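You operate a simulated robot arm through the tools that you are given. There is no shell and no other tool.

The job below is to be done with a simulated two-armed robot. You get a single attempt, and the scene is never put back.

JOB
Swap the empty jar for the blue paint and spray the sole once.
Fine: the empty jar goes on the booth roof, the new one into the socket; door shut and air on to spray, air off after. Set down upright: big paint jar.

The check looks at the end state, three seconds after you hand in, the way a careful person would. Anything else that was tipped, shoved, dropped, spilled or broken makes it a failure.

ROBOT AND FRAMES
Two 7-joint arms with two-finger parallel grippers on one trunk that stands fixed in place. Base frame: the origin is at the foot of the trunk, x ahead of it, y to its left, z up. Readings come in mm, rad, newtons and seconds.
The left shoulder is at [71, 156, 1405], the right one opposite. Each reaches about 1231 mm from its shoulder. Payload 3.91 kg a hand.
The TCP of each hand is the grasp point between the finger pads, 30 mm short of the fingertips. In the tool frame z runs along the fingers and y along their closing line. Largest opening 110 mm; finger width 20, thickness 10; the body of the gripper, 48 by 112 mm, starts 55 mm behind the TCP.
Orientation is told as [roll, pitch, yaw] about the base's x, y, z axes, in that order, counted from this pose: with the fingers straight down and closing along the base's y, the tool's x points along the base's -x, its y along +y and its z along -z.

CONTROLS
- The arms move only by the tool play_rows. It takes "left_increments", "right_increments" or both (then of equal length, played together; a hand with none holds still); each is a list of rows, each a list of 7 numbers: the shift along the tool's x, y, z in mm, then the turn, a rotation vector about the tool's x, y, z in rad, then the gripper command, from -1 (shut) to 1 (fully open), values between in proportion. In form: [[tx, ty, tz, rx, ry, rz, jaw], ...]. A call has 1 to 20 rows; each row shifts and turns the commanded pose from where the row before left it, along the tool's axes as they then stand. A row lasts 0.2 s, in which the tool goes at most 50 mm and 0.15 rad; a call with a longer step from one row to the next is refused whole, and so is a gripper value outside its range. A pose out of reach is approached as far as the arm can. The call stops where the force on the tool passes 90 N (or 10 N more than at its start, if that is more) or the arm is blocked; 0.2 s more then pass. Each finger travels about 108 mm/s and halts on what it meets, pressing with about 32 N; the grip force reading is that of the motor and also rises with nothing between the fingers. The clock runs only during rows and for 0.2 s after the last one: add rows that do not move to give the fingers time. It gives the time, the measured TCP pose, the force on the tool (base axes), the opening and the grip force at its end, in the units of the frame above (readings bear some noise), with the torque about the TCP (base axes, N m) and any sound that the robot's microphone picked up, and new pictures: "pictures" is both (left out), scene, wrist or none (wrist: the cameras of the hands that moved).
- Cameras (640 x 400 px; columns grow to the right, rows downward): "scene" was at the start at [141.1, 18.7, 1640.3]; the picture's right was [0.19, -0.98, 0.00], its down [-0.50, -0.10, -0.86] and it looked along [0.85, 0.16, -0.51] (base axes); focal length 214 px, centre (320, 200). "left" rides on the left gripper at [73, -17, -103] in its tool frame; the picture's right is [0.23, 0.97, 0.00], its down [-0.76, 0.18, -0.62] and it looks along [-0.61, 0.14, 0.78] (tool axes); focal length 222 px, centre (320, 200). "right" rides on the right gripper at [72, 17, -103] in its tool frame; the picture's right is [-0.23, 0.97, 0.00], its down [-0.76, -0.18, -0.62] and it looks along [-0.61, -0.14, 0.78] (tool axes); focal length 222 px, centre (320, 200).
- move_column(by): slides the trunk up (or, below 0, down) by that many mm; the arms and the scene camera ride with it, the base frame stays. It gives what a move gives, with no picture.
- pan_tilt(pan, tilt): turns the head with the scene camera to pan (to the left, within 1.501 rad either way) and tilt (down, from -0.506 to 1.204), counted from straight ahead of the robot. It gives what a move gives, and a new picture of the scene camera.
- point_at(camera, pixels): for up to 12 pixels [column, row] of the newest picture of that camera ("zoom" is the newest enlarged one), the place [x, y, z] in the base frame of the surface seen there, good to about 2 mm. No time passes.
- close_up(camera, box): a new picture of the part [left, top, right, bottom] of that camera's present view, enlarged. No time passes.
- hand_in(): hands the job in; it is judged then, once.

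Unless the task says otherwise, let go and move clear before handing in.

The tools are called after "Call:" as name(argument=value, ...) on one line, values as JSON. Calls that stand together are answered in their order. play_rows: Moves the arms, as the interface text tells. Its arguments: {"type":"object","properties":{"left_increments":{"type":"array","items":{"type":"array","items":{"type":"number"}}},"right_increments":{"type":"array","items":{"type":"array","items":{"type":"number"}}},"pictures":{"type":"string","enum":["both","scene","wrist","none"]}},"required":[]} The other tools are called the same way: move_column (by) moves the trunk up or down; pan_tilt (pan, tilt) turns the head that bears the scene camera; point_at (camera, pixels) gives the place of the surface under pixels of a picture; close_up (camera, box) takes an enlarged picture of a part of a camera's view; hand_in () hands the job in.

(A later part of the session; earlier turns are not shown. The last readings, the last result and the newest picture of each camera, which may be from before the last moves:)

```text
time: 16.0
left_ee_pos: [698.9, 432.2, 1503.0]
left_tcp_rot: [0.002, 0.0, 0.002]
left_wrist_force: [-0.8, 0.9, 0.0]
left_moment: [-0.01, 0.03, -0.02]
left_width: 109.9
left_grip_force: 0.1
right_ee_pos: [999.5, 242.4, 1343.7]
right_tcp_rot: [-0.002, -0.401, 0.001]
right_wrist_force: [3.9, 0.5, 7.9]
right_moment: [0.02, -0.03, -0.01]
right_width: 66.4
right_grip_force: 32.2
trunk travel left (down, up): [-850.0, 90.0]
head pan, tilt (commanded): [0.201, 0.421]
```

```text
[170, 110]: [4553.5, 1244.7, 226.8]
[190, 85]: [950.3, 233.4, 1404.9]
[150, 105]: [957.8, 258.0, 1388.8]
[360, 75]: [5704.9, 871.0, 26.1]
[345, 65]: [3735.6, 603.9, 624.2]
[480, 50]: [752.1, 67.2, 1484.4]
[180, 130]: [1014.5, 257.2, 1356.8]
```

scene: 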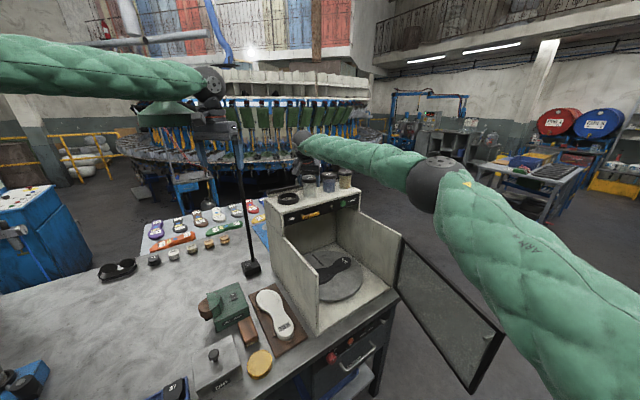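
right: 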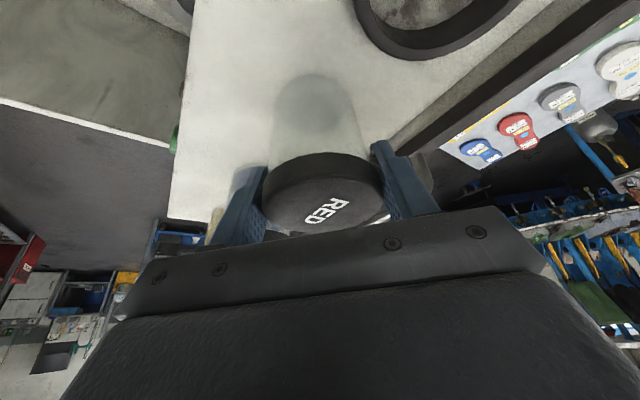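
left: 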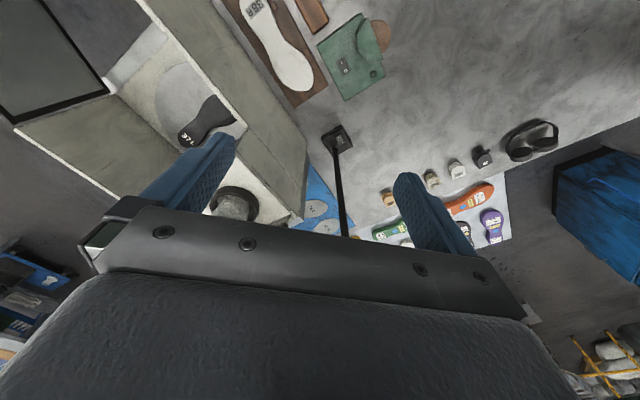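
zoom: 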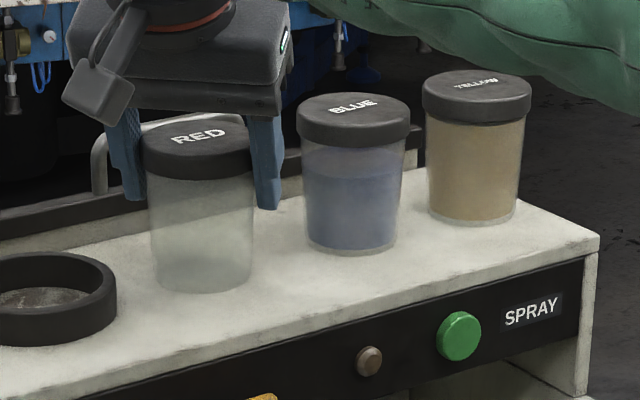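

The wrist force is now +7.9 N upward, so the red jar is standing on the roof. I'll ease up a hair and open the fingers.

Call:
play_rows(right_increments=[[-0.2, 0, -0.5, 0, 0, 0, -1], [0, 0, 0, 0, 0, 0, 0.4], [0, 0, 0, 0, 0, 0, 0.7], [0, 0, 0, 0, 0, 0, 0.7]], pictures="none")

Call:
close_up(camera="scene", box=[280, 155, 360, 212])

Call:
point_at(camera="zoom", pixels=[[198, 150], [240, 120], [215, 150], [250, 150], [225, 160], [345, 113], [395, 110], [370, 95], [370, 122], [225, 180]])

```text
time: 17.0
left_ee_pos: [698.7, 430.5, 1502.1]
left_tcp_rot: [-0.001, 0.001, 0.001]
left_wrist_force: [0.8, 0.5, -0.4]
left_moment: [0.01, 0.01, 0.01]
left_width: 110.0
left_grip_force: 0.0
right_ee_pos: [999.1, 242.2, 1342.9]
right_tcp_rot: [0.0, -0.4, 0.003]
right_wrist_force: [-0.2, 0.4, 0.1]
right_moment: [0.0, -0.03, 0.02]
right_width: 93.5
right_grip_force: 0.0
trunk travel left (down, up): [-850.0, 90.0]
head pan, tilt (commanded): [0.201, 0.421]
```

```text
7.02 times, centred on (320, 184) of scene
```

zoom: 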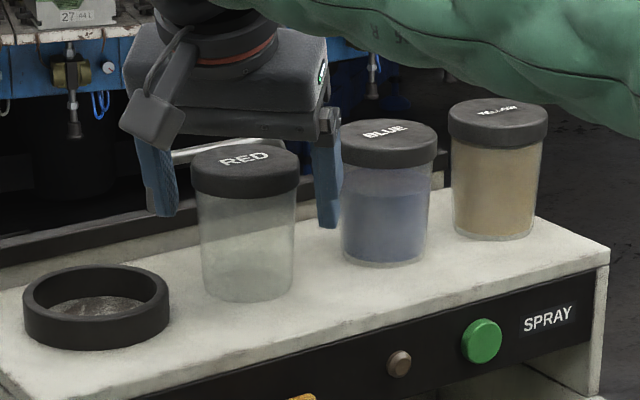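

```text
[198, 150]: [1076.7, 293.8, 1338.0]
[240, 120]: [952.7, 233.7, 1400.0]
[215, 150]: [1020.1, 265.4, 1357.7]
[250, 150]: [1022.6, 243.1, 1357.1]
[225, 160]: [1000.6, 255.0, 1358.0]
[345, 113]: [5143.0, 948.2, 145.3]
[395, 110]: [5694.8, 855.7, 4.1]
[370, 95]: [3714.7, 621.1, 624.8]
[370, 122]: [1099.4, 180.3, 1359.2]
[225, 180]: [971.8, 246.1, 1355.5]
```

The red jar stands upright at about (1001,243) with the fingers clear. I'll lift straight up, set the opening to about 88 mm, and move above the blue jar at (1072,166).

Call:
play_rows(right_increments=[[-5, 0, -11.8, 0, 0, 0, 0.7], [-9.4, 0, -22.2, 0, 0, 0, 0.7], [-9.4, 0, -22.2, 0, 0, 0, 0.7], [-9.4, 0, -22.2, 0, 0, 0, 0.6], [-16.8, -19, 7.1, 0, 0, 0, 0.6], [-16.8, -19, 7.1, 0, 0, 0, 0.6], [-16.8, -19, 7.1, 0, 0, 0, 0.6], [-16.8, -19, 7.1, 0, 0, 0, 0.6], [0, 0, 0, 0, 0, 0, 0.6]], pictures="both")

Call:
close_up(camera="scene", box=[270, 140, 370, 212])

Call:
point_at(camera="right", pixels=[[275, 70], [325, 75], [365, 70], [320, 110], [300, 120], [340, 115], [245, 125]])

```text
time: 19.0
left_ee_pos: [699.6, 431.6, 1502.6]
left_tcp_rot: [0.002, 0.0, 0.002]
left_wrist_force: [0.2, -0.4, -0.6]
left_moment: [0.01, 0.0, -0.01]
left_width: 109.9
left_grip_force: 0.1
right_ee_pos: [1073.0, 166.7, 1429.4]
right_tcp_rot: [0.0, -0.399, 0.001]
right_wrist_force: [0.5, 0.1, -0.2]
right_moment: [0.0, 0.0, -0.01]
right_width: 88.0
right_grip_force: 0.1
trunk travel left (down, up): [-850.0, 90.0]
head pan, tilt (commanded): [0.201, 0.421]
```

scene: 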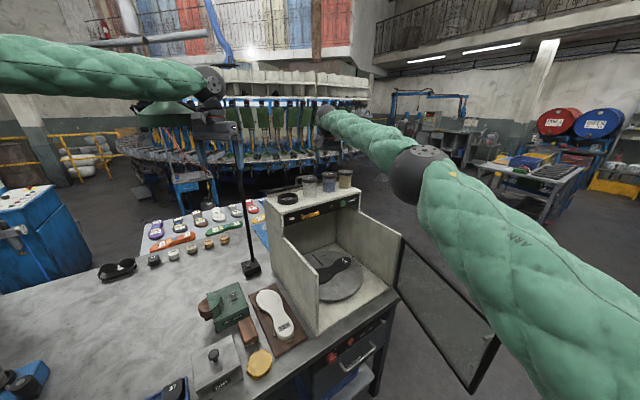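
right: 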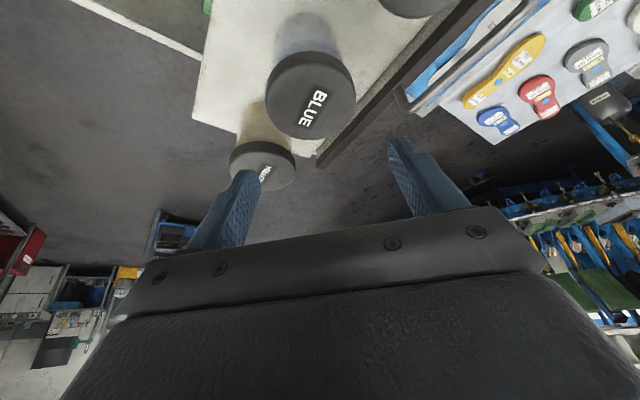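

```text
5.56 times, centred on (320, 176) of scene
```

zoom: 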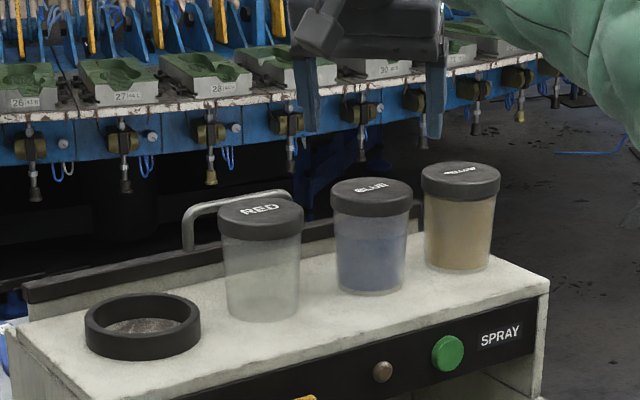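

```text
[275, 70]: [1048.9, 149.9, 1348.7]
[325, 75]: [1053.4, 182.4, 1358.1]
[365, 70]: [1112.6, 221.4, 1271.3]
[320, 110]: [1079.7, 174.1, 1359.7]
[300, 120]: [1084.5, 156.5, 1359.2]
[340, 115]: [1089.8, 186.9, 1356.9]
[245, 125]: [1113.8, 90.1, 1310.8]
```

The wrist view shows the BLUE lid centred at (311,95), and TCP y 166.7 matches its centre at 166.5. I'll descend straight 85 mm around it.

Call:
play_rows(right_increments=[[7.8, 0, 18.4, 0, 0, 0, 0.6], [7.8, 0, 18.4, 0, 0, 0, 0.6], [7.0, 0, 16.6, 0, 0, 0, 0.6], [6, 0, 14.2, 0, 0, 0, 0.6], [4.5, 0, 10.7, 0, 0, 0, 0.6], [0, 0, 0, 0, 0, 0, 0.6]], pictures="both")

Call:
close_up(camera="scene", box=[280, 150, 370, 212])

Call:
close_up(camera="right", box=[180, 60, 480, 250])

```text
time: 20.4
left_ee_pos: [699.6, 431.4, 1502.8]
left_tcp_rot: [0.001, 0.0, 0.002]
left_wrist_force: [-0.4, -0.4, 0.0]
left_moment: [-0.01, 0.01, 0.01]
left_width: 109.9
left_grip_force: 0.0
right_ee_pos: [1071.8, 167.3, 1344.9]
right_tcp_rot: [0.0, -0.4, 0.003]
right_wrist_force: [0.7, -0.1, 1.2]
right_moment: [-0.02, -0.04, 0.02]
right_width: 88.0
right_grip_force: 0.1
trunk travel left (down, up): [-850.0, 90.0]
head pan, tilt (commanded): [0.201, 0.421]
```

scene: 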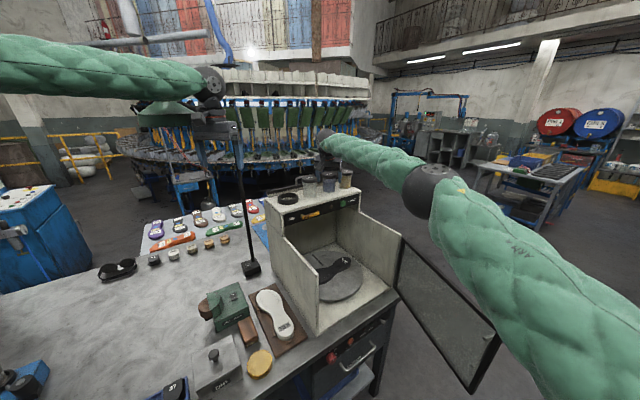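
right: 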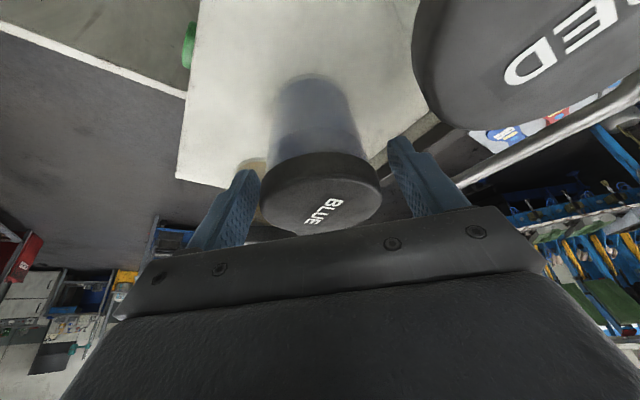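

```text
6.45 times, centred on (325, 181) of scene
```

zoom: 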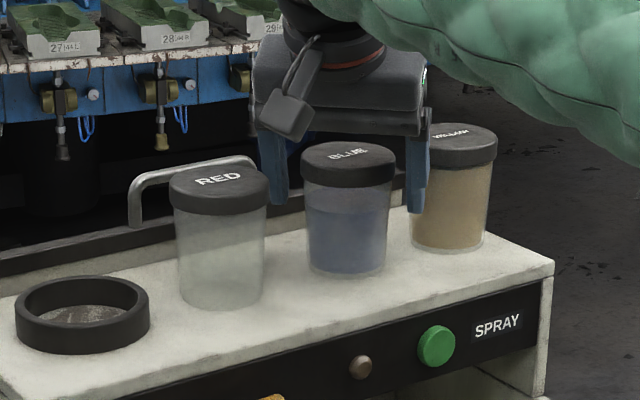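

```text
2.11 times, centred on (330, 155) of right
```

zoom: 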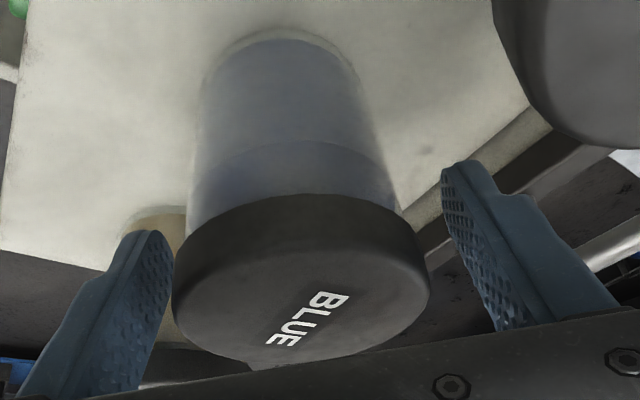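

The fingers straddle the BLUE lid, clear of the yellow jar, and the force is near zero. I'll close the gripper.

Call:
play_rows(right_increments=[[0, 0, 0, 0, 0, 0, 0.3], [0, 0, 0, 0, 0, 0, -0.5], [0, 0, 0, 0, 0, 0, -1], [0, 0, 0, 0, 0, 0, -1], [0, 0, 0, 0, 0, 0, -1]], pictures="none")

Call:
close_up(camera="scene", box=[280, 150, 370, 212])

```text
time: 21.6
left_ee_pos: [700.3, 431.2, 1503.0]
left_tcp_rot: [0.002, 0.0, 0.0]
left_wrist_force: [0.5, 0.1, -0.4]
left_moment: [-0.01, -0.01, -0.01]
left_width: 110.0
left_grip_force: 0.0
right_ee_pos: [1074.1, 166.9, 1344.8]
right_tcp_rot: [-0.001, -0.399, 0.0]
right_wrist_force: [-0.8, 0.0, -0.1]
right_moment: [-0.01, 0.0, -0.01]
right_width: 66.9
right_grip_force: 32.3
trunk travel left (down, up): [-850.0, 90.0]
head pan, tilt (commanded): [0.201, 0.421]
```

```text
6.45 times, centred on (325, 181) of scene
```

zoom: 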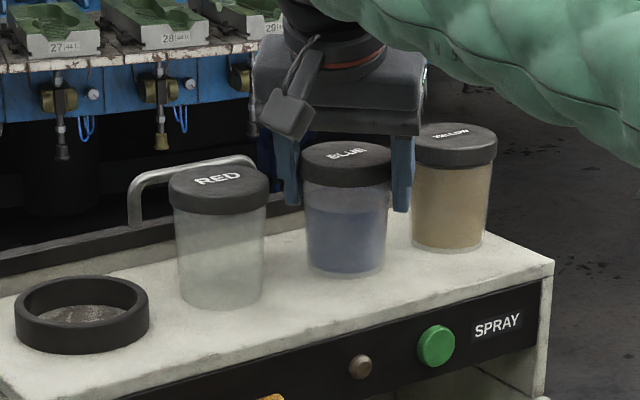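

The blue jar is held at 66.9 mm and 32 N. I'll lift it 120 mm so its foot clears the red lid.

Call:
play_rows(right_increments=[[-3.9, 0, -9.2, 0, 0, 0, -1], [-7.1, 0, -16.8, 0, 0, 0, -1], [-8.9, 0, -21.1, 0, 0, 0, -1], [-8.9, 0, -21.1, 0, 0, 0, -1], [-8.9, 0, -21.1, 0, 0, 0, -1], [-8.9, 0, -21.1, 0, 0, 0, -1], [0, 0, 0, 0, 0, 0, -1]], pictures="both")

Call:
close_up(camera="scene", box=[270, 120, 390, 212])

```text
time: 23.2
left_ee_pos: [699.7, 431.8, 1503.2]
left_tcp_rot: [0.0, 0.001, 0.002]
left_wrist_force: [0.0, 0.1, -0.2]
left_moment: [0.04, 0.02, -0.01]
left_width: 109.8
left_grip_force: 0.0
right_ee_pos: [1074.1, 165.9, 1464.0]
right_tcp_rot: [-0.002, -0.399, 0.002]
right_wrist_force: [-0.1, -0.6, -2.6]
right_moment: [-0.01, 0.02, 0.02]
right_width: 67.2
right_grip_force: 32.0
trunk travel left (down, up): [-850.0, 90.0]
head pan, tilt (commanded): [0.201, 0.421]
```

scene: 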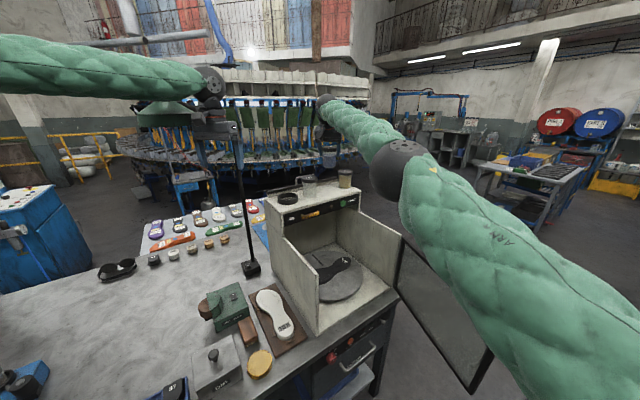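
right: 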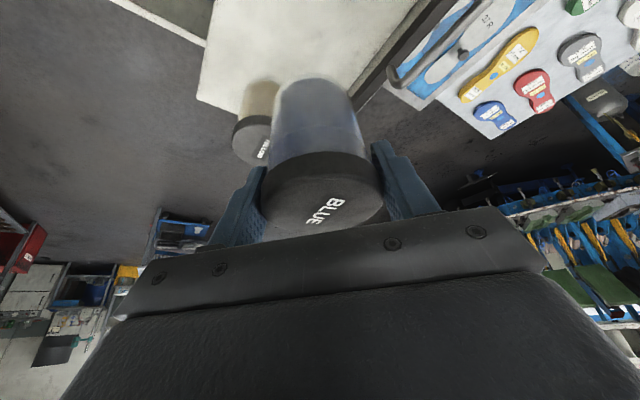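

```text
4.35 times, centred on (330, 166) of scene
```

zoom: 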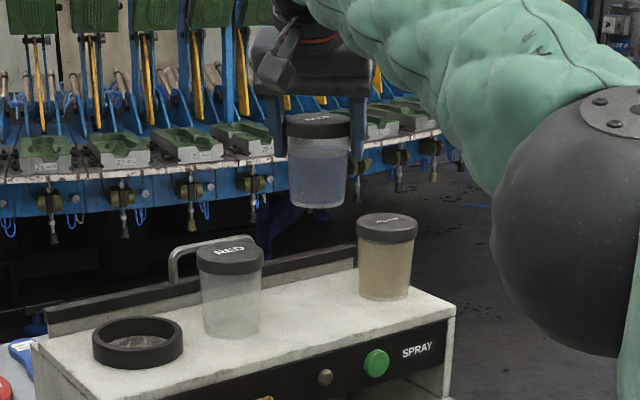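

The blue jar is clear and upright, with its foot well above the red lid. I'll carry it over to the socket at (932,319).

Call:
play_rows(right_increments=[[10, 11.7, -4.2, 0, 0, 0, -1], [19.9, 23.5, -8.4, 0, 0, 0, -1], [19.9, 23.5, -8.4, 0, 0, 0, -1], [19.9, 23.5, -8.4, 0, 0, 0, -1], [19.9, 23.5, -8.4, 0, 0, 0, -1], [19.9, 23.5, -8.4, 0, 0, 0, -1], [13, 15.3, -5.5, 0, 0, 0, -1], [7.4, 8, -3.1, 0, 0, 0, -1], [0, 0, 0, 0, 0, 0, -1]], pictures="both")

Call:
close_up(camera="scene", box=[250, 120, 370, 212])

Call:
close_up(camera="right", box=[210, 0, 430, 240])

```text
time: 25.2
left_ee_pos: [699.6, 430.1, 1502.8]
left_tcp_rot: [-0.001, 0.0, 0.002]
left_wrist_force: [0.6, -0.3, -0.4]
left_moment: [-0.01, -0.03, -0.01]
left_width: 110.4
left_grip_force: 0.0
right_ee_pos: [932.8, 320.1, 1462.5]
right_tcp_rot: [0.001, -0.4, 0.002]
right_wrist_force: [0.0, -0.5, -1.9]
right_moment: [0.03, 0.05, 0.05]
right_width: 67.0
right_grip_force: 31.7
trunk travel left (down, up): [-850.0, 90.0]
head pan, tilt (commanded): [0.201, 0.421]
```

scene: 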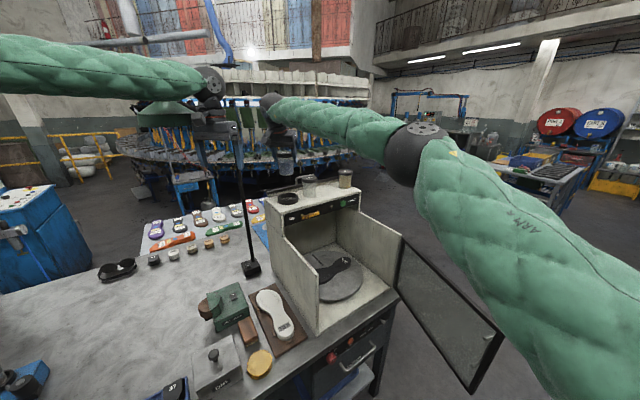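
right: 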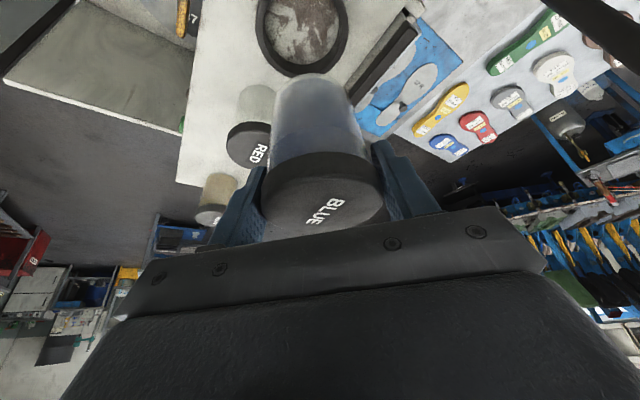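

```text
4.35 times, centred on (310, 166) of scene
```

zoom: 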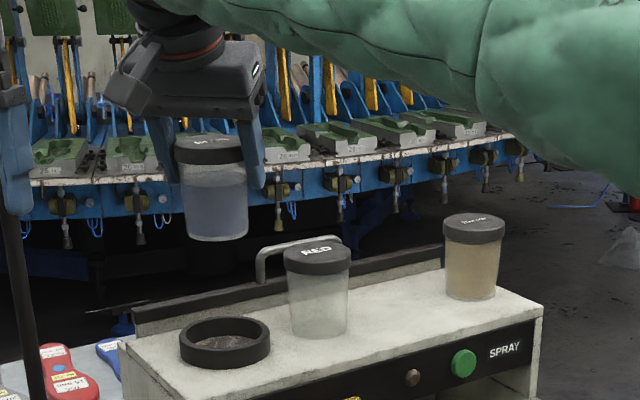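

```text
1.67 times, centred on (320, 120) of right
```

zoom: 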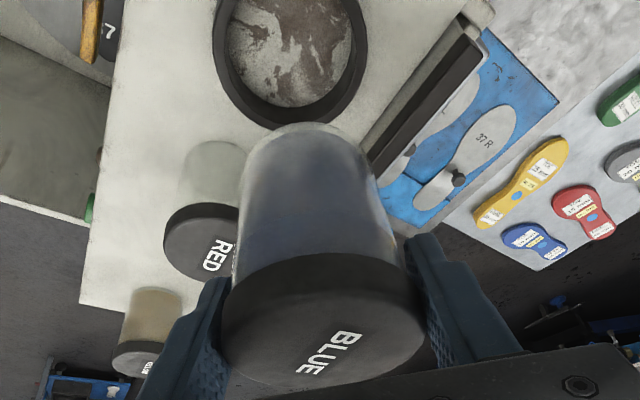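

The TCP is at (932.8,320.1), over the socket within the play. I'll lower 88 mm to just above the ring and check alignment.

Call:
play_rows(right_increments=[[7.8, -0.2, 18.4, 0, 0, 0, -1], [7.8, -0.2, 18.4, 0, 0, 0, -1], [7.8, -0.2, 18.4, 0, 0, 0, -1], [7.0, 0, 16.6, 0, 0, 0, -1], [3.8, 0, 9.2, 0, 0, 0, -1], [0, 0, 0, 0, 0, 0, -1]], pictures="both")

Call:
close_up(camera="scene", box=[260, 165, 320, 212])

Call:
close_up(camera="right", box=[210, 0, 430, 140])

```text
time: 26.6
left_ee_pos: [699.3, 431.1, 1502.5]
left_tcp_rot: [-0.001, 0.001, 0.001]
left_wrist_force: [0.0, 0.3, 0.4]
left_moment: [-0.01, 0.02, 0.04]
left_width: 110.1
left_grip_force: 0.1
right_ee_pos: [931.5, 318.6, 1376.9]
right_tcp_rot: [0.0, -0.399, 0.001]
right_wrist_force: [-0.9, -1.1, -2.4]
right_moment: [-0.01, -0.03, -0.05]
right_width: 67.1
right_grip_force: 31.9
trunk travel left (down, up): [-850.0, 90.0]
head pan, tilt (commanded): [0.201, 0.421]
```

scene: 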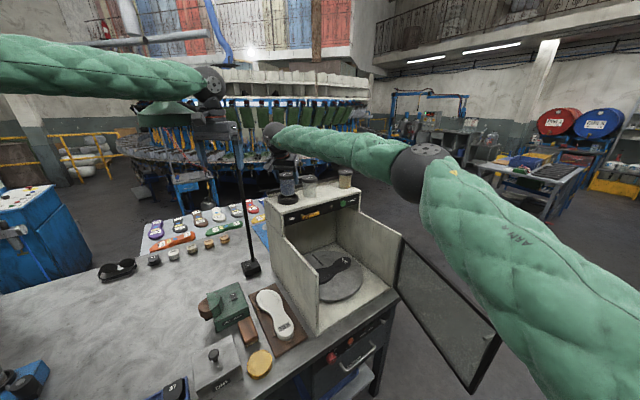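
right: 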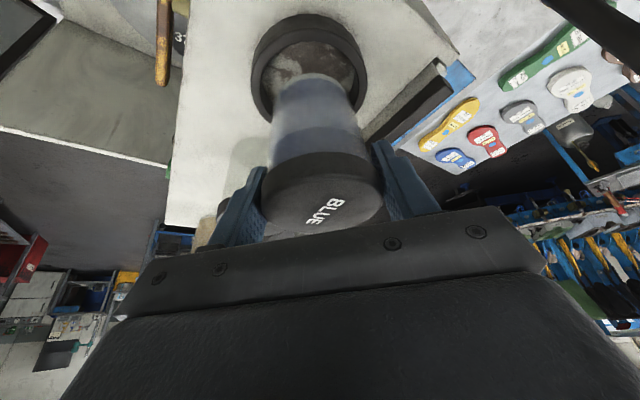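

```text
8.51 times, centred on (290, 188) of scene
```

zoom: 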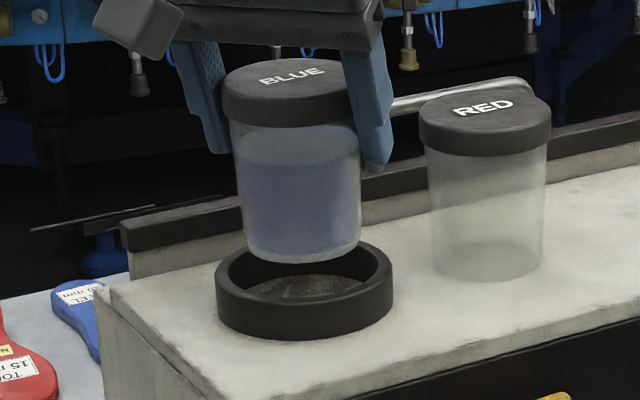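

```text
2.86 times, centred on (320, 70) of right
```

zoom: 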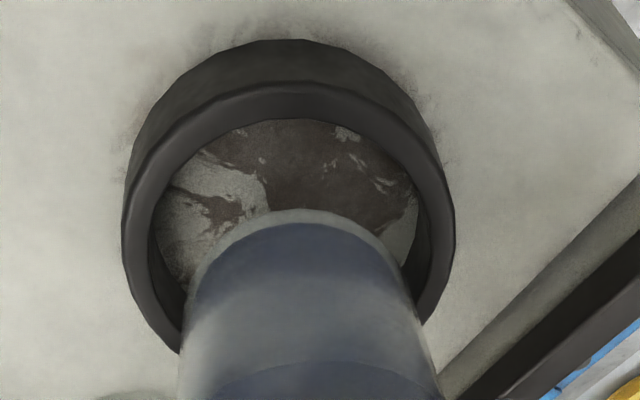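

In the scene zoom the jar foot lines up with the ring (jar axis heading to column 305, ring centre 304). I'll lower the remaining 28 mm into the socket.

Call:
play_rows(right_increments=[[3.1, 0, 7.4, 0, 0, 0, -1], [3.1, 0, 7.4, 0, 0, 0, -1], [2.7, 0, 6.4, 0, 0, 0, -1], [1.95, 0, 4.6, 0, 0, 0, -1], [0, 0, 0, 0, 0, 0, -1]], pictures="none")

Call:
close_up(camera="scene", box=[260, 165, 320, 212])

```text
time: 27.8
left_ee_pos: [698.6, 431.3, 1502.3]
left_tcp_rot: [-0.001, 0.0, 0.003]
left_wrist_force: [0.5, 1.2, 0.0]
left_moment: [0.0, -0.03, 0.01]
left_width: 110.0
left_grip_force: 0.0
right_ee_pos: [930.1, 319.8, 1348.2]
right_tcp_rot: [0.0, -0.398, 0.0]
right_wrist_force: [0.8, 0.4, -2.0]
right_moment: [-0.02, -0.01, 0.0]
right_width: 66.8
right_grip_force: 31.7
trunk travel left (down, up): [-850.0, 90.0]
head pan, tilt (commanded): [0.201, 0.421]
```

```text
8.51 times, centred on (290, 188) of scene
```

zoom: 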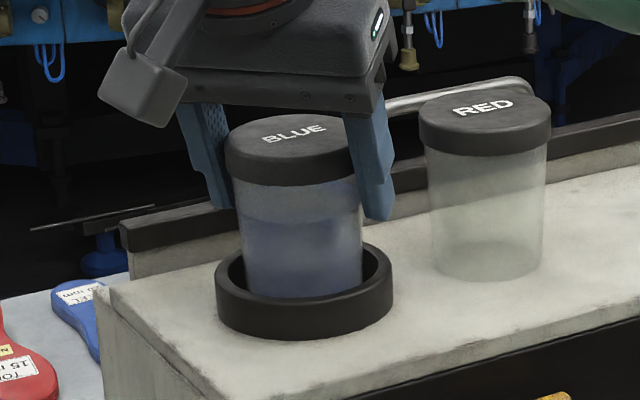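

The blue jar's foot is inside the ring and not yet loaded (−2.0 N). I'll lower in half-millimetre steps to feel the floor.

Call:
play_rows(right_increments=[[0.2, 0, 0.46, 0, 0, 0, -1], [0.2, 0, 0.46, 0, 0, 0, -1], [0.2, 0, 0.46, 0, 0, 0, -1], [0.2, 0, 0.46, 0, 0, 0, -1], [0, 0, 0, 0, 0, 0, -1]], pictures="none")

```text
time: 29.0
left_ee_pos: [699.5, 432.2, 1502.5]
left_tcp_rot: [0.0, -0.001, 0.002]
left_wrist_force: [-0.4, 0.6, -0.2]
left_moment: [0.04, -0.01, 0.02]
left_width: 110.2
left_grip_force: 0.1
right_ee_pos: [931.9, 317.9, 1345.9]
right_tcp_rot: [0.0, -0.4, -0.001]
right_wrist_force: [0.0, -1.1, -1.9]
right_moment: [0.01, 0.02, -0.01]
right_width: 67.0
right_grip_force: 32.2
trunk travel left (down, up): [-850.0, 90.0]
head pan, tilt (commanded): [0.201, 0.421]
```

Still carrying its weight (−1.9 N) at z 1345.9. I'll continue in small steps.

Call:
play_rows(right_increments=[[0.2, 0, 0.46, 0, 0, 0, -1], [0.2, 0, 0.46, 0, 0, 0, -1], [0, 0, 0, 0, 0, 0, -1]], pictures="none")

```text
time: 29.8
left_ee_pos: [700.2, 430.7, 1502.1]
left_tcp_rot: [0.0, 0.002, 0.002]
left_wrist_force: [0.1, 0.1, 0.4]
left_moment: [0.06, -0.01, -0.01]
left_width: 109.9
left_grip_force: 0.0
right_ee_pos: [933.4, 319.1, 1343.5]
right_tcp_rot: [0.0, -0.399, 0.001]
right_wrist_force: [0.2, 0.4, -1.7]
right_moment: [0.01, -0.01, 0.01]
right_width: 67.0
right_grip_force: 31.9
trunk travel left (down, up): [-850.0, 90.0]
head pan, tilt (commanded): [0.201, 0.421]
```

No contact yet. A few more half-millimetre steps.

Call:
play_rows(right_increments=[[0.2, 0, 0.46, 0, 0, 0, -1], [0.2, 0, 0.46, 0, 0, 0, -1], [0, 0, 0, 0, 0, 0, -1]], pictures="none")

```text
time: 30.6
left_ee_pos: [699.9, 432.9, 1504.5]
left_tcp_rot: [0.0, 0.001, 0.001]
left_wrist_force: [1.2, 1.1, -0.1]
left_moment: [-0.01, 0.03, -0.01]
left_width: 110.1
left_grip_force: 0.1
right_ee_pos: [931.6, 318.7, 1343.8]
right_tcp_rot: [0.001, -0.4, 0.0]
right_wrist_force: [0.9, 0.8, 0.4]
right_moment: [0.12, -0.01, 0.0]
right_width: 67.4
right_grip_force: 32.1
trunk travel left (down, up): [-850.0, 90.0]
head pan, tilt (commanded): [0.201, 0.421]
```

The load has gone to +0.4 N, so the jar now rests on the socket floor. I'll press a touch more, then open to about 93 mm.

Call:
play_rows(right_increments=[[0.15, 0, 0.35, 0, 0, 0, -1], [0, 0, 0, 0, 0, 0, -0.1], [0, 0, 0, 0, 0, 0, 0.4], [0, 0, 0, 0, 0, 0, 0.7], [0, 0, 0, 0, 0, 0, 0.7]], pictures="both")

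Call:
close_up(camera="scene", box=[260, 165, 320, 212])

Call:
close_up(camera="right", box=[210, 0, 430, 240])

```text
time: 31.8
left_ee_pos: [699.7, 430.7, 1502.8]
left_tcp_rot: [0.001, 0.002, 0.002]
left_wrist_force: [0.2, 0.4, -0.3]
left_moment: [-0.03, -0.01, 0.01]
left_width: 110.2
left_grip_force: 0.0
right_ee_pos: [931.4, 317.7, 1343.6]
right_tcp_rot: [-0.001, -0.4, 0.0]
right_wrist_force: [0.1, 0.3, 0.7]
right_moment: [-0.02, -0.03, 0.02]
right_width: 93.6
right_grip_force: 0.0
trunk travel left (down, up): [-850.0, 90.0]
head pan, tilt (commanded): [0.201, 0.421]
```

scene: 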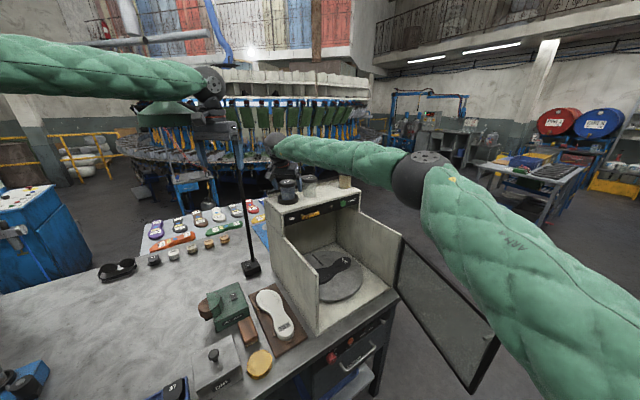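
right: 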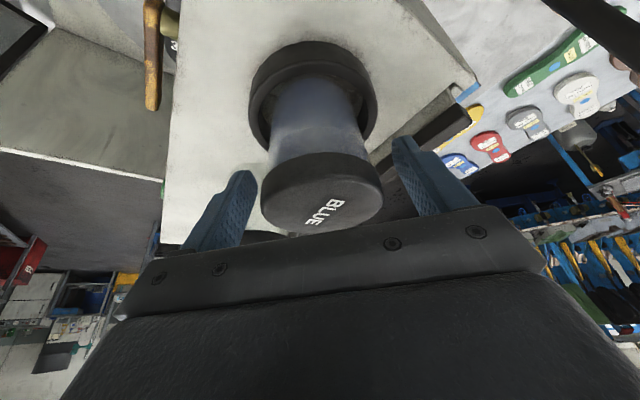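

```text
8.51 times, centred on (290, 188) of scene
```

zoom: 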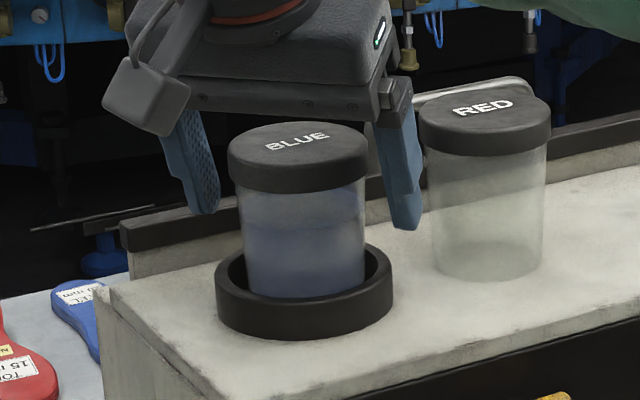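

```text
1.67 times, centred on (320, 120) of right
```

zoom: 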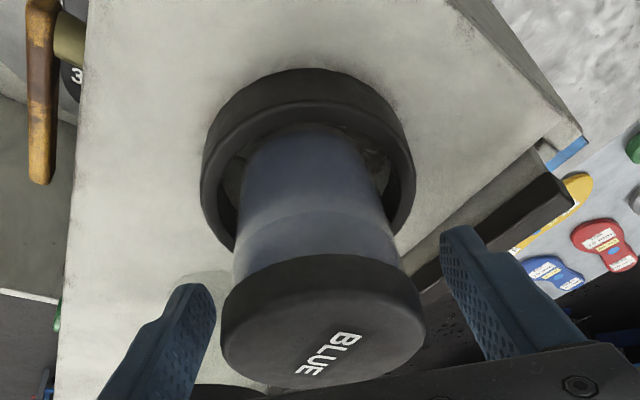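

The blue jar sits centred in the ring at (305,300) of the zoom, and the fingers are open and clear. I'll lift straight up 90 mm and then back away from the roof.

Call:
play_rows(right_increments=[[-5, 0, -11.8, 0, 0, 0, 0.7], [-10, 0, -23.7, 0, 0, 0, 0.7], [-10, 0, -23.7, 0, 0, 0, 0.7], [-10, 0, -23.7, 0, 0, 0, 0.7], [9, -20, -30, 0, 0, 0, 0.7], [30, -25, -20, 0, 0, 0, 0.7], [35, -30, -15, 0, 0, 0, 0.7], [35, -30, -15, 0, 0, 0, 0.7], [35, -30, -15, 0, 0, 0, 0.7], [0, 0, 0, 0, 0, 0, 0.7]], pictures="both")

Call:
close_up(camera="scene", box=[260, 155, 370, 225])

Call:
close_up(camera="scene", box=[370, 225, 530, 395])

Call:
point_at(camera="zoom", pixels=[[470, 320], [500, 340], [440, 380], [300, 250], [420, 330], [510, 330], [490, 360], [420, 390], [455, 395], [120, 60], [90, 290], [400, 600]])

```text
time: 34.0
left_ee_pos: [700.1, 432.0, 1502.3]
left_tcp_rot: [-0.003, -0.001, 0.002]
left_wrist_force: [0.6, 0.4, 0.1]
left_moment: [-0.02, 0.05, -0.01]
left_width: 109.9
left_grip_force: 0.0
right_ee_pos: [764.6, 184.1, 1464.7]
right_tcp_rot: [-0.001, -0.399, 0.002]
right_wrist_force: [0.5, 0.1, -0.6]
right_moment: [-0.06, 0.01, -0.02]
right_width: 93.5
right_grip_force: 0.1
trunk travel left (down, up): [-850.0, 90.0]
head pan, tilt (commanded): [0.201, 0.421]
```

scene: 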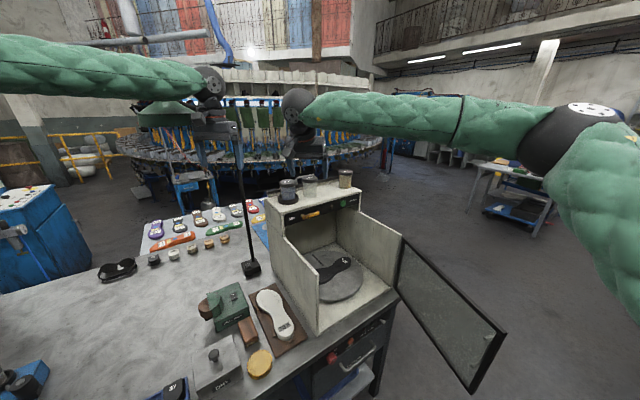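
right: 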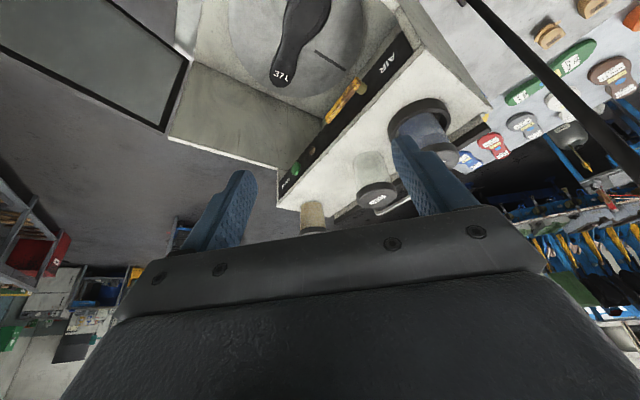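

```text
5.71 times, centred on (315, 190) of scene
```

zoom: 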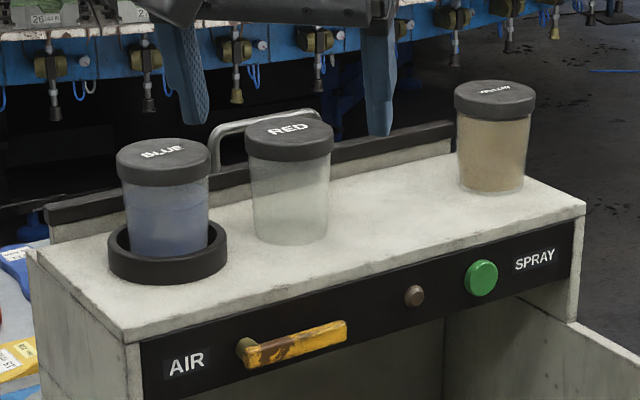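

```text
2.35 times, centred on (450, 310) of scene
```

zoom: 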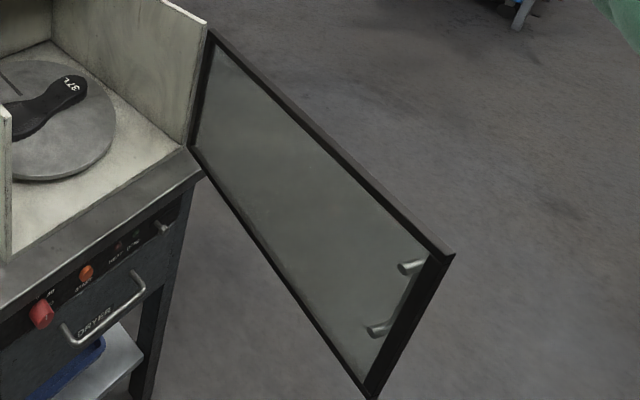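

```text
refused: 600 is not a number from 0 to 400
```

The blue jar is in the socket, and red and yellow stand on the roof. I'll measure the door frame and handle posts in this zoom.

Call:
point_at(camera="zoom", pixels=[[410, 267], [401, 268], [378, 330], [368, 332], [300, 200], [350, 150], [448, 253], [440, 262], [400, 340], [372, 392], [210, 40], [195, 150]])

Call:
point_at(camera="right", pixels=[[100, 120], [50, 75], [180, 90], [165, 130], [185, 60], [200, 90], [230, 70], [270, 150], [172, 110], [120, 30]])

Call:
close_up(camera="scene", box=[260, 190, 420, 345])

```text
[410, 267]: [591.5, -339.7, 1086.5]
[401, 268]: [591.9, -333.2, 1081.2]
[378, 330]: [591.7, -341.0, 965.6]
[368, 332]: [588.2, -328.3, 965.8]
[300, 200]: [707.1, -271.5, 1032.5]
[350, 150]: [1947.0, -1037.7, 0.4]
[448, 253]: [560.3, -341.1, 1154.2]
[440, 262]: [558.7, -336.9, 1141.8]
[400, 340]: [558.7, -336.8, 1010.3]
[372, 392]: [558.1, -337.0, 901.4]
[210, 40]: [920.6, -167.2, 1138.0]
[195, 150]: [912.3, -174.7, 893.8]
```

```text
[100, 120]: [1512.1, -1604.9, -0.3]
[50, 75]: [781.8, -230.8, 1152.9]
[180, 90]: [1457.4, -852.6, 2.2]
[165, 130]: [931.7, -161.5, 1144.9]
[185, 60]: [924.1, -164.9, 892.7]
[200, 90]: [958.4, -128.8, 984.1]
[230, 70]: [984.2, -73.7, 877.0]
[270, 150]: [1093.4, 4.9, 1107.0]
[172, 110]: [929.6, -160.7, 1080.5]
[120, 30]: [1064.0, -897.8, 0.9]
```

```text
2.58 times, centred on (340, 268) of scene
```

zoom: 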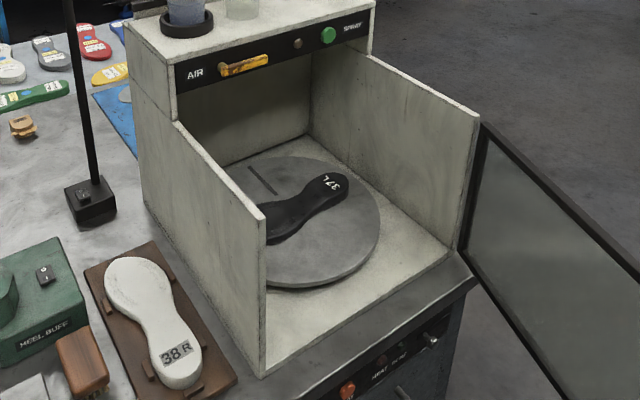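

The door's inner face runs along θ≈206° from the hinge at (930,-161); it is about 18 mm thick, and the handle is on the outer side at radius 383, z 965–1086. I'll straighten the hand and move it over to the door's outer side, staying high.

Call:
play_rows(right_increments=[[10, 0, -10, 0, 0.134, 0, 0], [10, 0, -10, 0, 0.133, 0, -1], [10, 0, -10, 0, 0.133, 0, -1], [5, -42, 7, 0, 0, 0, -1], [5, -42, 9, 0, 0, 0, -1], [5, -42, 9, 0, 0, 0, -1], [5, -42, 9, 0, 0, 0, -1], [5, -42, 9, 0, 0, 0, -1], [5, -42, 9, 0, 0, 0, -1], [5, -42, 9, 0, 0, 0, -1], [5, -42, 9, 0, 0, 0, -1], [5, -42, 9, 0, 0, 0, -1], [5, -42, 9, 0, 0, 0, -1], [5, -42, 9, 0, 0, 0, -1], [5, -42, 9, 0, 0, 0, -1], [5, -42, 9, 0, 0, 0, -1], [0, 0, 0, 0, 0, 0, -1]], pictures="both")

```text
time: 37.6
left_ee_pos: [700.2, 430.3, 1502.0]
left_tcp_rot: [0.0, 0.0, 0.001]
left_wrist_force: [-0.4, 0.1, -0.3]
left_moment: [-0.03, -0.02, 0.0]
left_width: 109.8
left_grip_force: 0.0
right_ee_pos: [659.3, -361.8, 1370.0]
right_tcp_rot: [0.001, -0.001, -0.001]
right_wrist_force: [0.9, 1.1, -0.5]
right_moment: [0.02, 0.02, 0.02]
right_width: 0.1
right_grip_force: 32.1
trunk travel left (down, up): [-850.0, 90.0]
head pan, tilt (commanded): [0.201, 0.421]
```

scene: 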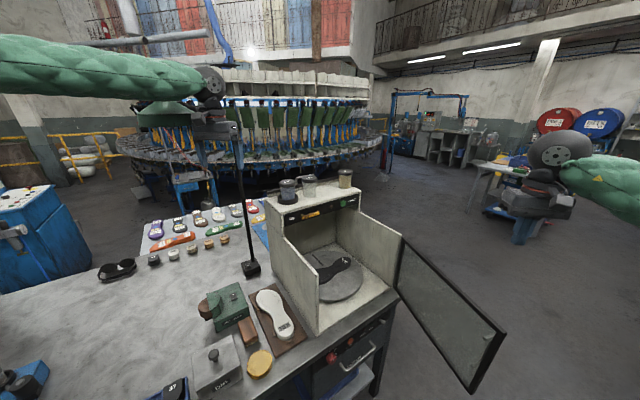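
right: 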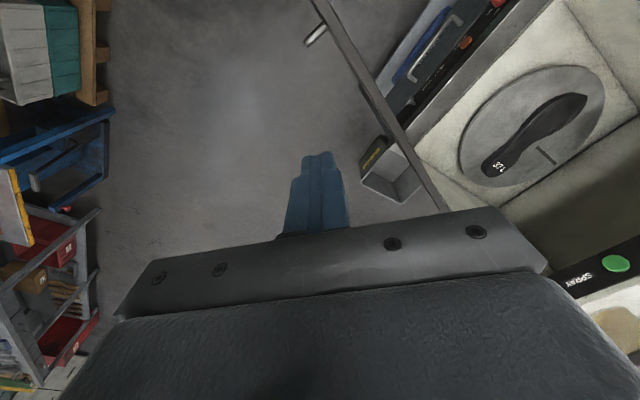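

The wrist view shows the door edge-on from (315,0) to (440,210), the handle at (316,35) on the outer side, and the closed fingers on the outer side. I'll measure the door thickness and the box at (390,175).

Call:
point_at(camera="right", pixels=[[370, 90], [378, 85], [335, 25], [345, 50], [400, 135], [412, 150], [390, 165], [375, 150], [316, 35], [307, 42], [395, 190], [425, 185]])

Call:
close_up(camera="right", box=[270, 0, 470, 125])

Call:
close_up(camera="right", box=[320, 100, 480, 220])

```text
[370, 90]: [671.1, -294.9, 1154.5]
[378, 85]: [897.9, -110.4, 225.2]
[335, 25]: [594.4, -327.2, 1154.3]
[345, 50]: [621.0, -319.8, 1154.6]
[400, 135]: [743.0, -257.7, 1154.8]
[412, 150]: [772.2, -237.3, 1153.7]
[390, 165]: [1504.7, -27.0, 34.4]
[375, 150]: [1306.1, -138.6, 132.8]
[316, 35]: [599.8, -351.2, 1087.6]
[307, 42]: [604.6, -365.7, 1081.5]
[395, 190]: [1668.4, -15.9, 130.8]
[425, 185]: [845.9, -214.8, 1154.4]
```

```text
3.20 times, centred on (370, 62) of right
```

zoom: 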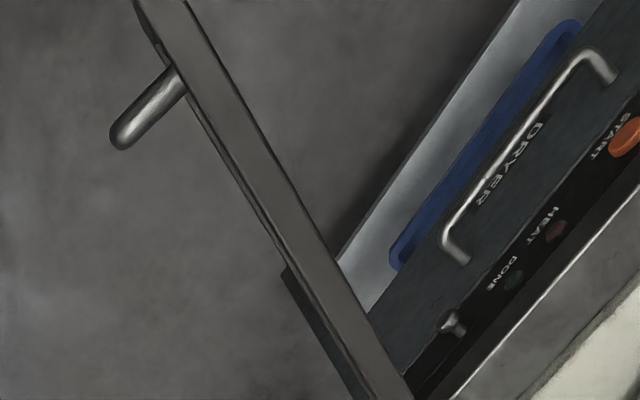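

```text
3.33 times, centred on (400, 160) of right
```

zoom: 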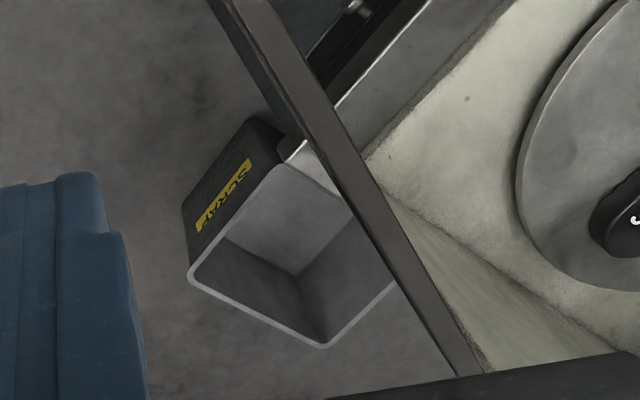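

The fingers are about 60 mm off the door line on its outer side at radius 331, clear of the handle at (604,-366). I'll descend straight to z≈1125 so the fingertips sit against the upper frame, with the hand body above the door top.

Call:
play_rows(right_increments=[[0, 0, 41, 0, 0, 0, -1], [0, 0, 41, 0, 0, 0, -1], [0, 0, 41, 0, 0, 0, -1], [0, 0, 41, 0, 0, 0, -1], [0, 0, 41, 0, 0, 0, -1], [0, 0, 40, 0, 0, 0, -1], [0, 0, 0, 0, 0, 0, -1]], pictures="both")

```text
time: 39.2
left_ee_pos: [699.3, 429.9, 1503.9]
left_tcp_rot: [0.001, 0.001, 0.001]
left_wrist_force: [-0.3, -0.8, 0.1]
left_moment: [0.01, -0.02, -0.02]
left_width: 110.0
left_grip_force: 0.0
right_ee_pos: [661.4, -363.0, 1125.8]
right_tcp_rot: [0.0, 0.0, 0.001]
right_wrist_force: [-0.8, 0.0, 0.6]
right_moment: [0.0, 0.0, -0.02]
right_width: 0.0
right_grip_force: 31.7
trunk travel left (down, up): [-850.0, 90.0]
head pan, tilt (commanded): [0.201, 0.421]
```

scene: 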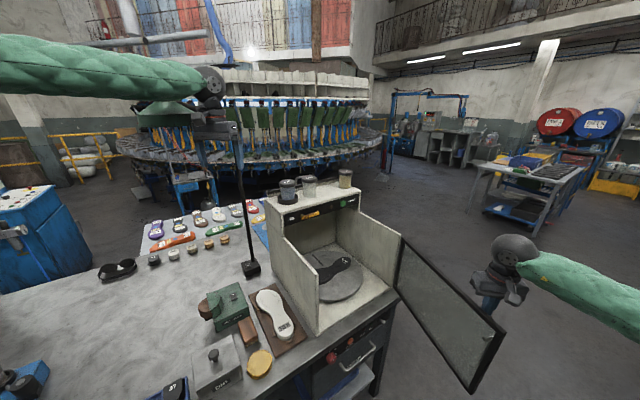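
right: 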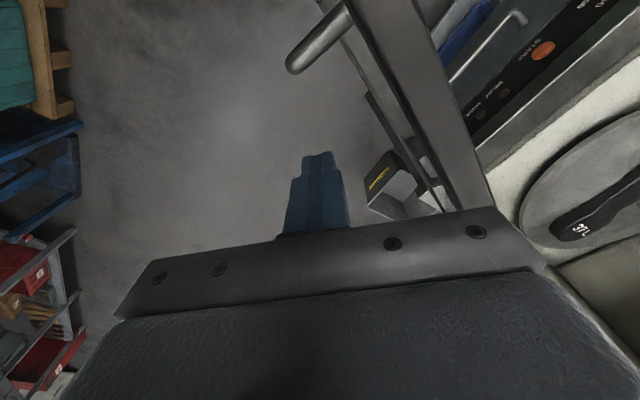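

The fingers hang beside the door's outer face with the hand body above its top edge. I'll start pushing along the door's arc (radius 331 mm) gently toward closing.

Call:
play_rows(right_increments=[[5.2, 10.3, 0, 0, 0, 0, -1], [5.2, 10.3, 0, 0, 0, 0, -1], [5.2, 10.3, 0, 0, 0, 0, -1], [8.1, 15.4, 0, 0, 0, 0, -1], [8.1, 15.4, 0, 0, 0, 0, -1], [6.5, 16.1, 0, 0, 0, 0, -1], [6.5, 16.1, 0, 0, 0, 0, -1], [4.75, 16.75, 0, 0, 0, 0, -1], [4.75, 16.75, 0, 0, 0, 0, -1]], pictures="both")

```text
time: 41.2
left_ee_pos: [700.3, 430.6, 1501.8]
left_tcp_rot: [0.001, 0.0, 0.001]
left_wrist_force: [0.2, 0.8, 0.0]
left_moment: [0.01, -0.04, 0.0]
left_width: 110.2
left_grip_force: 0.0
right_ee_pos: [606.7, -234.9, 1126.4]
right_tcp_rot: [0.0, 0.0, 0.0]
right_wrist_force: [0.1, 0.3, -0.1]
right_moment: [0.0, 0.0, 0.01]
right_width: 0.0
right_grip_force: 32.0
trunk travel left (down, up): [-850.0, 90.0]
head pan, tilt (commanded): [0.201, 0.421]
```

scene: 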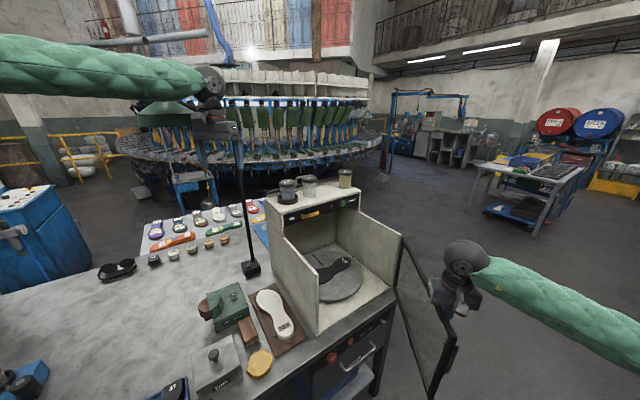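
right: 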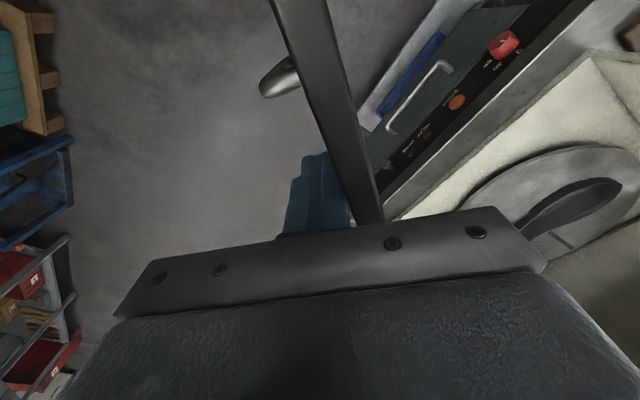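

The door is moving with the fingers and the force is tiny. I'll continue along the arc to about θ=158°.

Call:
play_rows(right_increments=[[2.95, 17.1, 0, 0, 0, 0, -1], [2.95, 17.1, 0, 0, 0, 0, -1], [1.2, 17.4, 0, 0, 0, 0, -1], [1.2, 17.4, 0, 0, 0, 0, -1], [-0.65, 17.35, 0, 0, 0, 0, -1], [-0.65, 17.35, 0, 0, 0, 0, -1], [-2.5, 17.2, 0, 0, 0, 0, -1], [-2.5, 17.2, 0, 0, 0, 0, -1], [-4.25, 16.85, 0, 0, 0, 0, -1], [-4.25, 16.85, 0, 0, 0, 0, -1]], pictures="both")

```text
time: 43.4
left_ee_pos: [699.3, 431.7, 1502.5]
left_tcp_rot: [0.0, 0.0, 0.001]
left_wrist_force: [0.6, -0.3, -0.5]
left_moment: [-0.04, -0.01, -0.01]
left_width: 109.9
left_grip_force: 0.1
right_ee_pos: [613.1, -62.2, 1125.5]
right_tcp_rot: [0.001, 0.001, -0.001]
right_wrist_force: [-0.5, 0.3, 0.1]
right_moment: [-0.05, 0.0, 0.01]
right_width: 0.1
right_grip_force: 32.3
trunk travel left (down, up): [-850.0, 90.0]
head pan, tilt (commanded): [0.201, 0.421]
```

scene: 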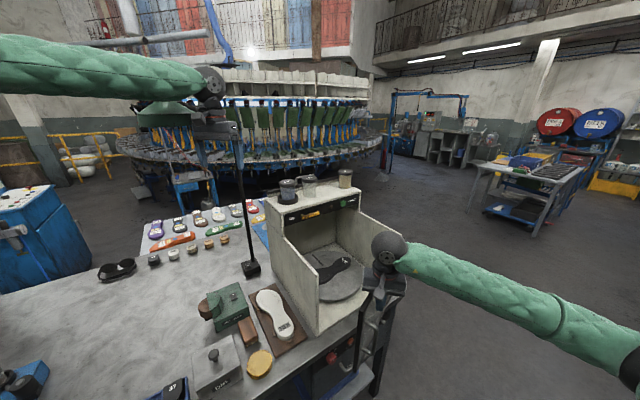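
right: 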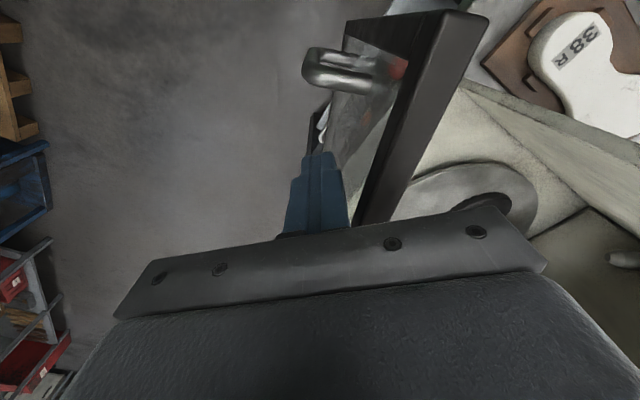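

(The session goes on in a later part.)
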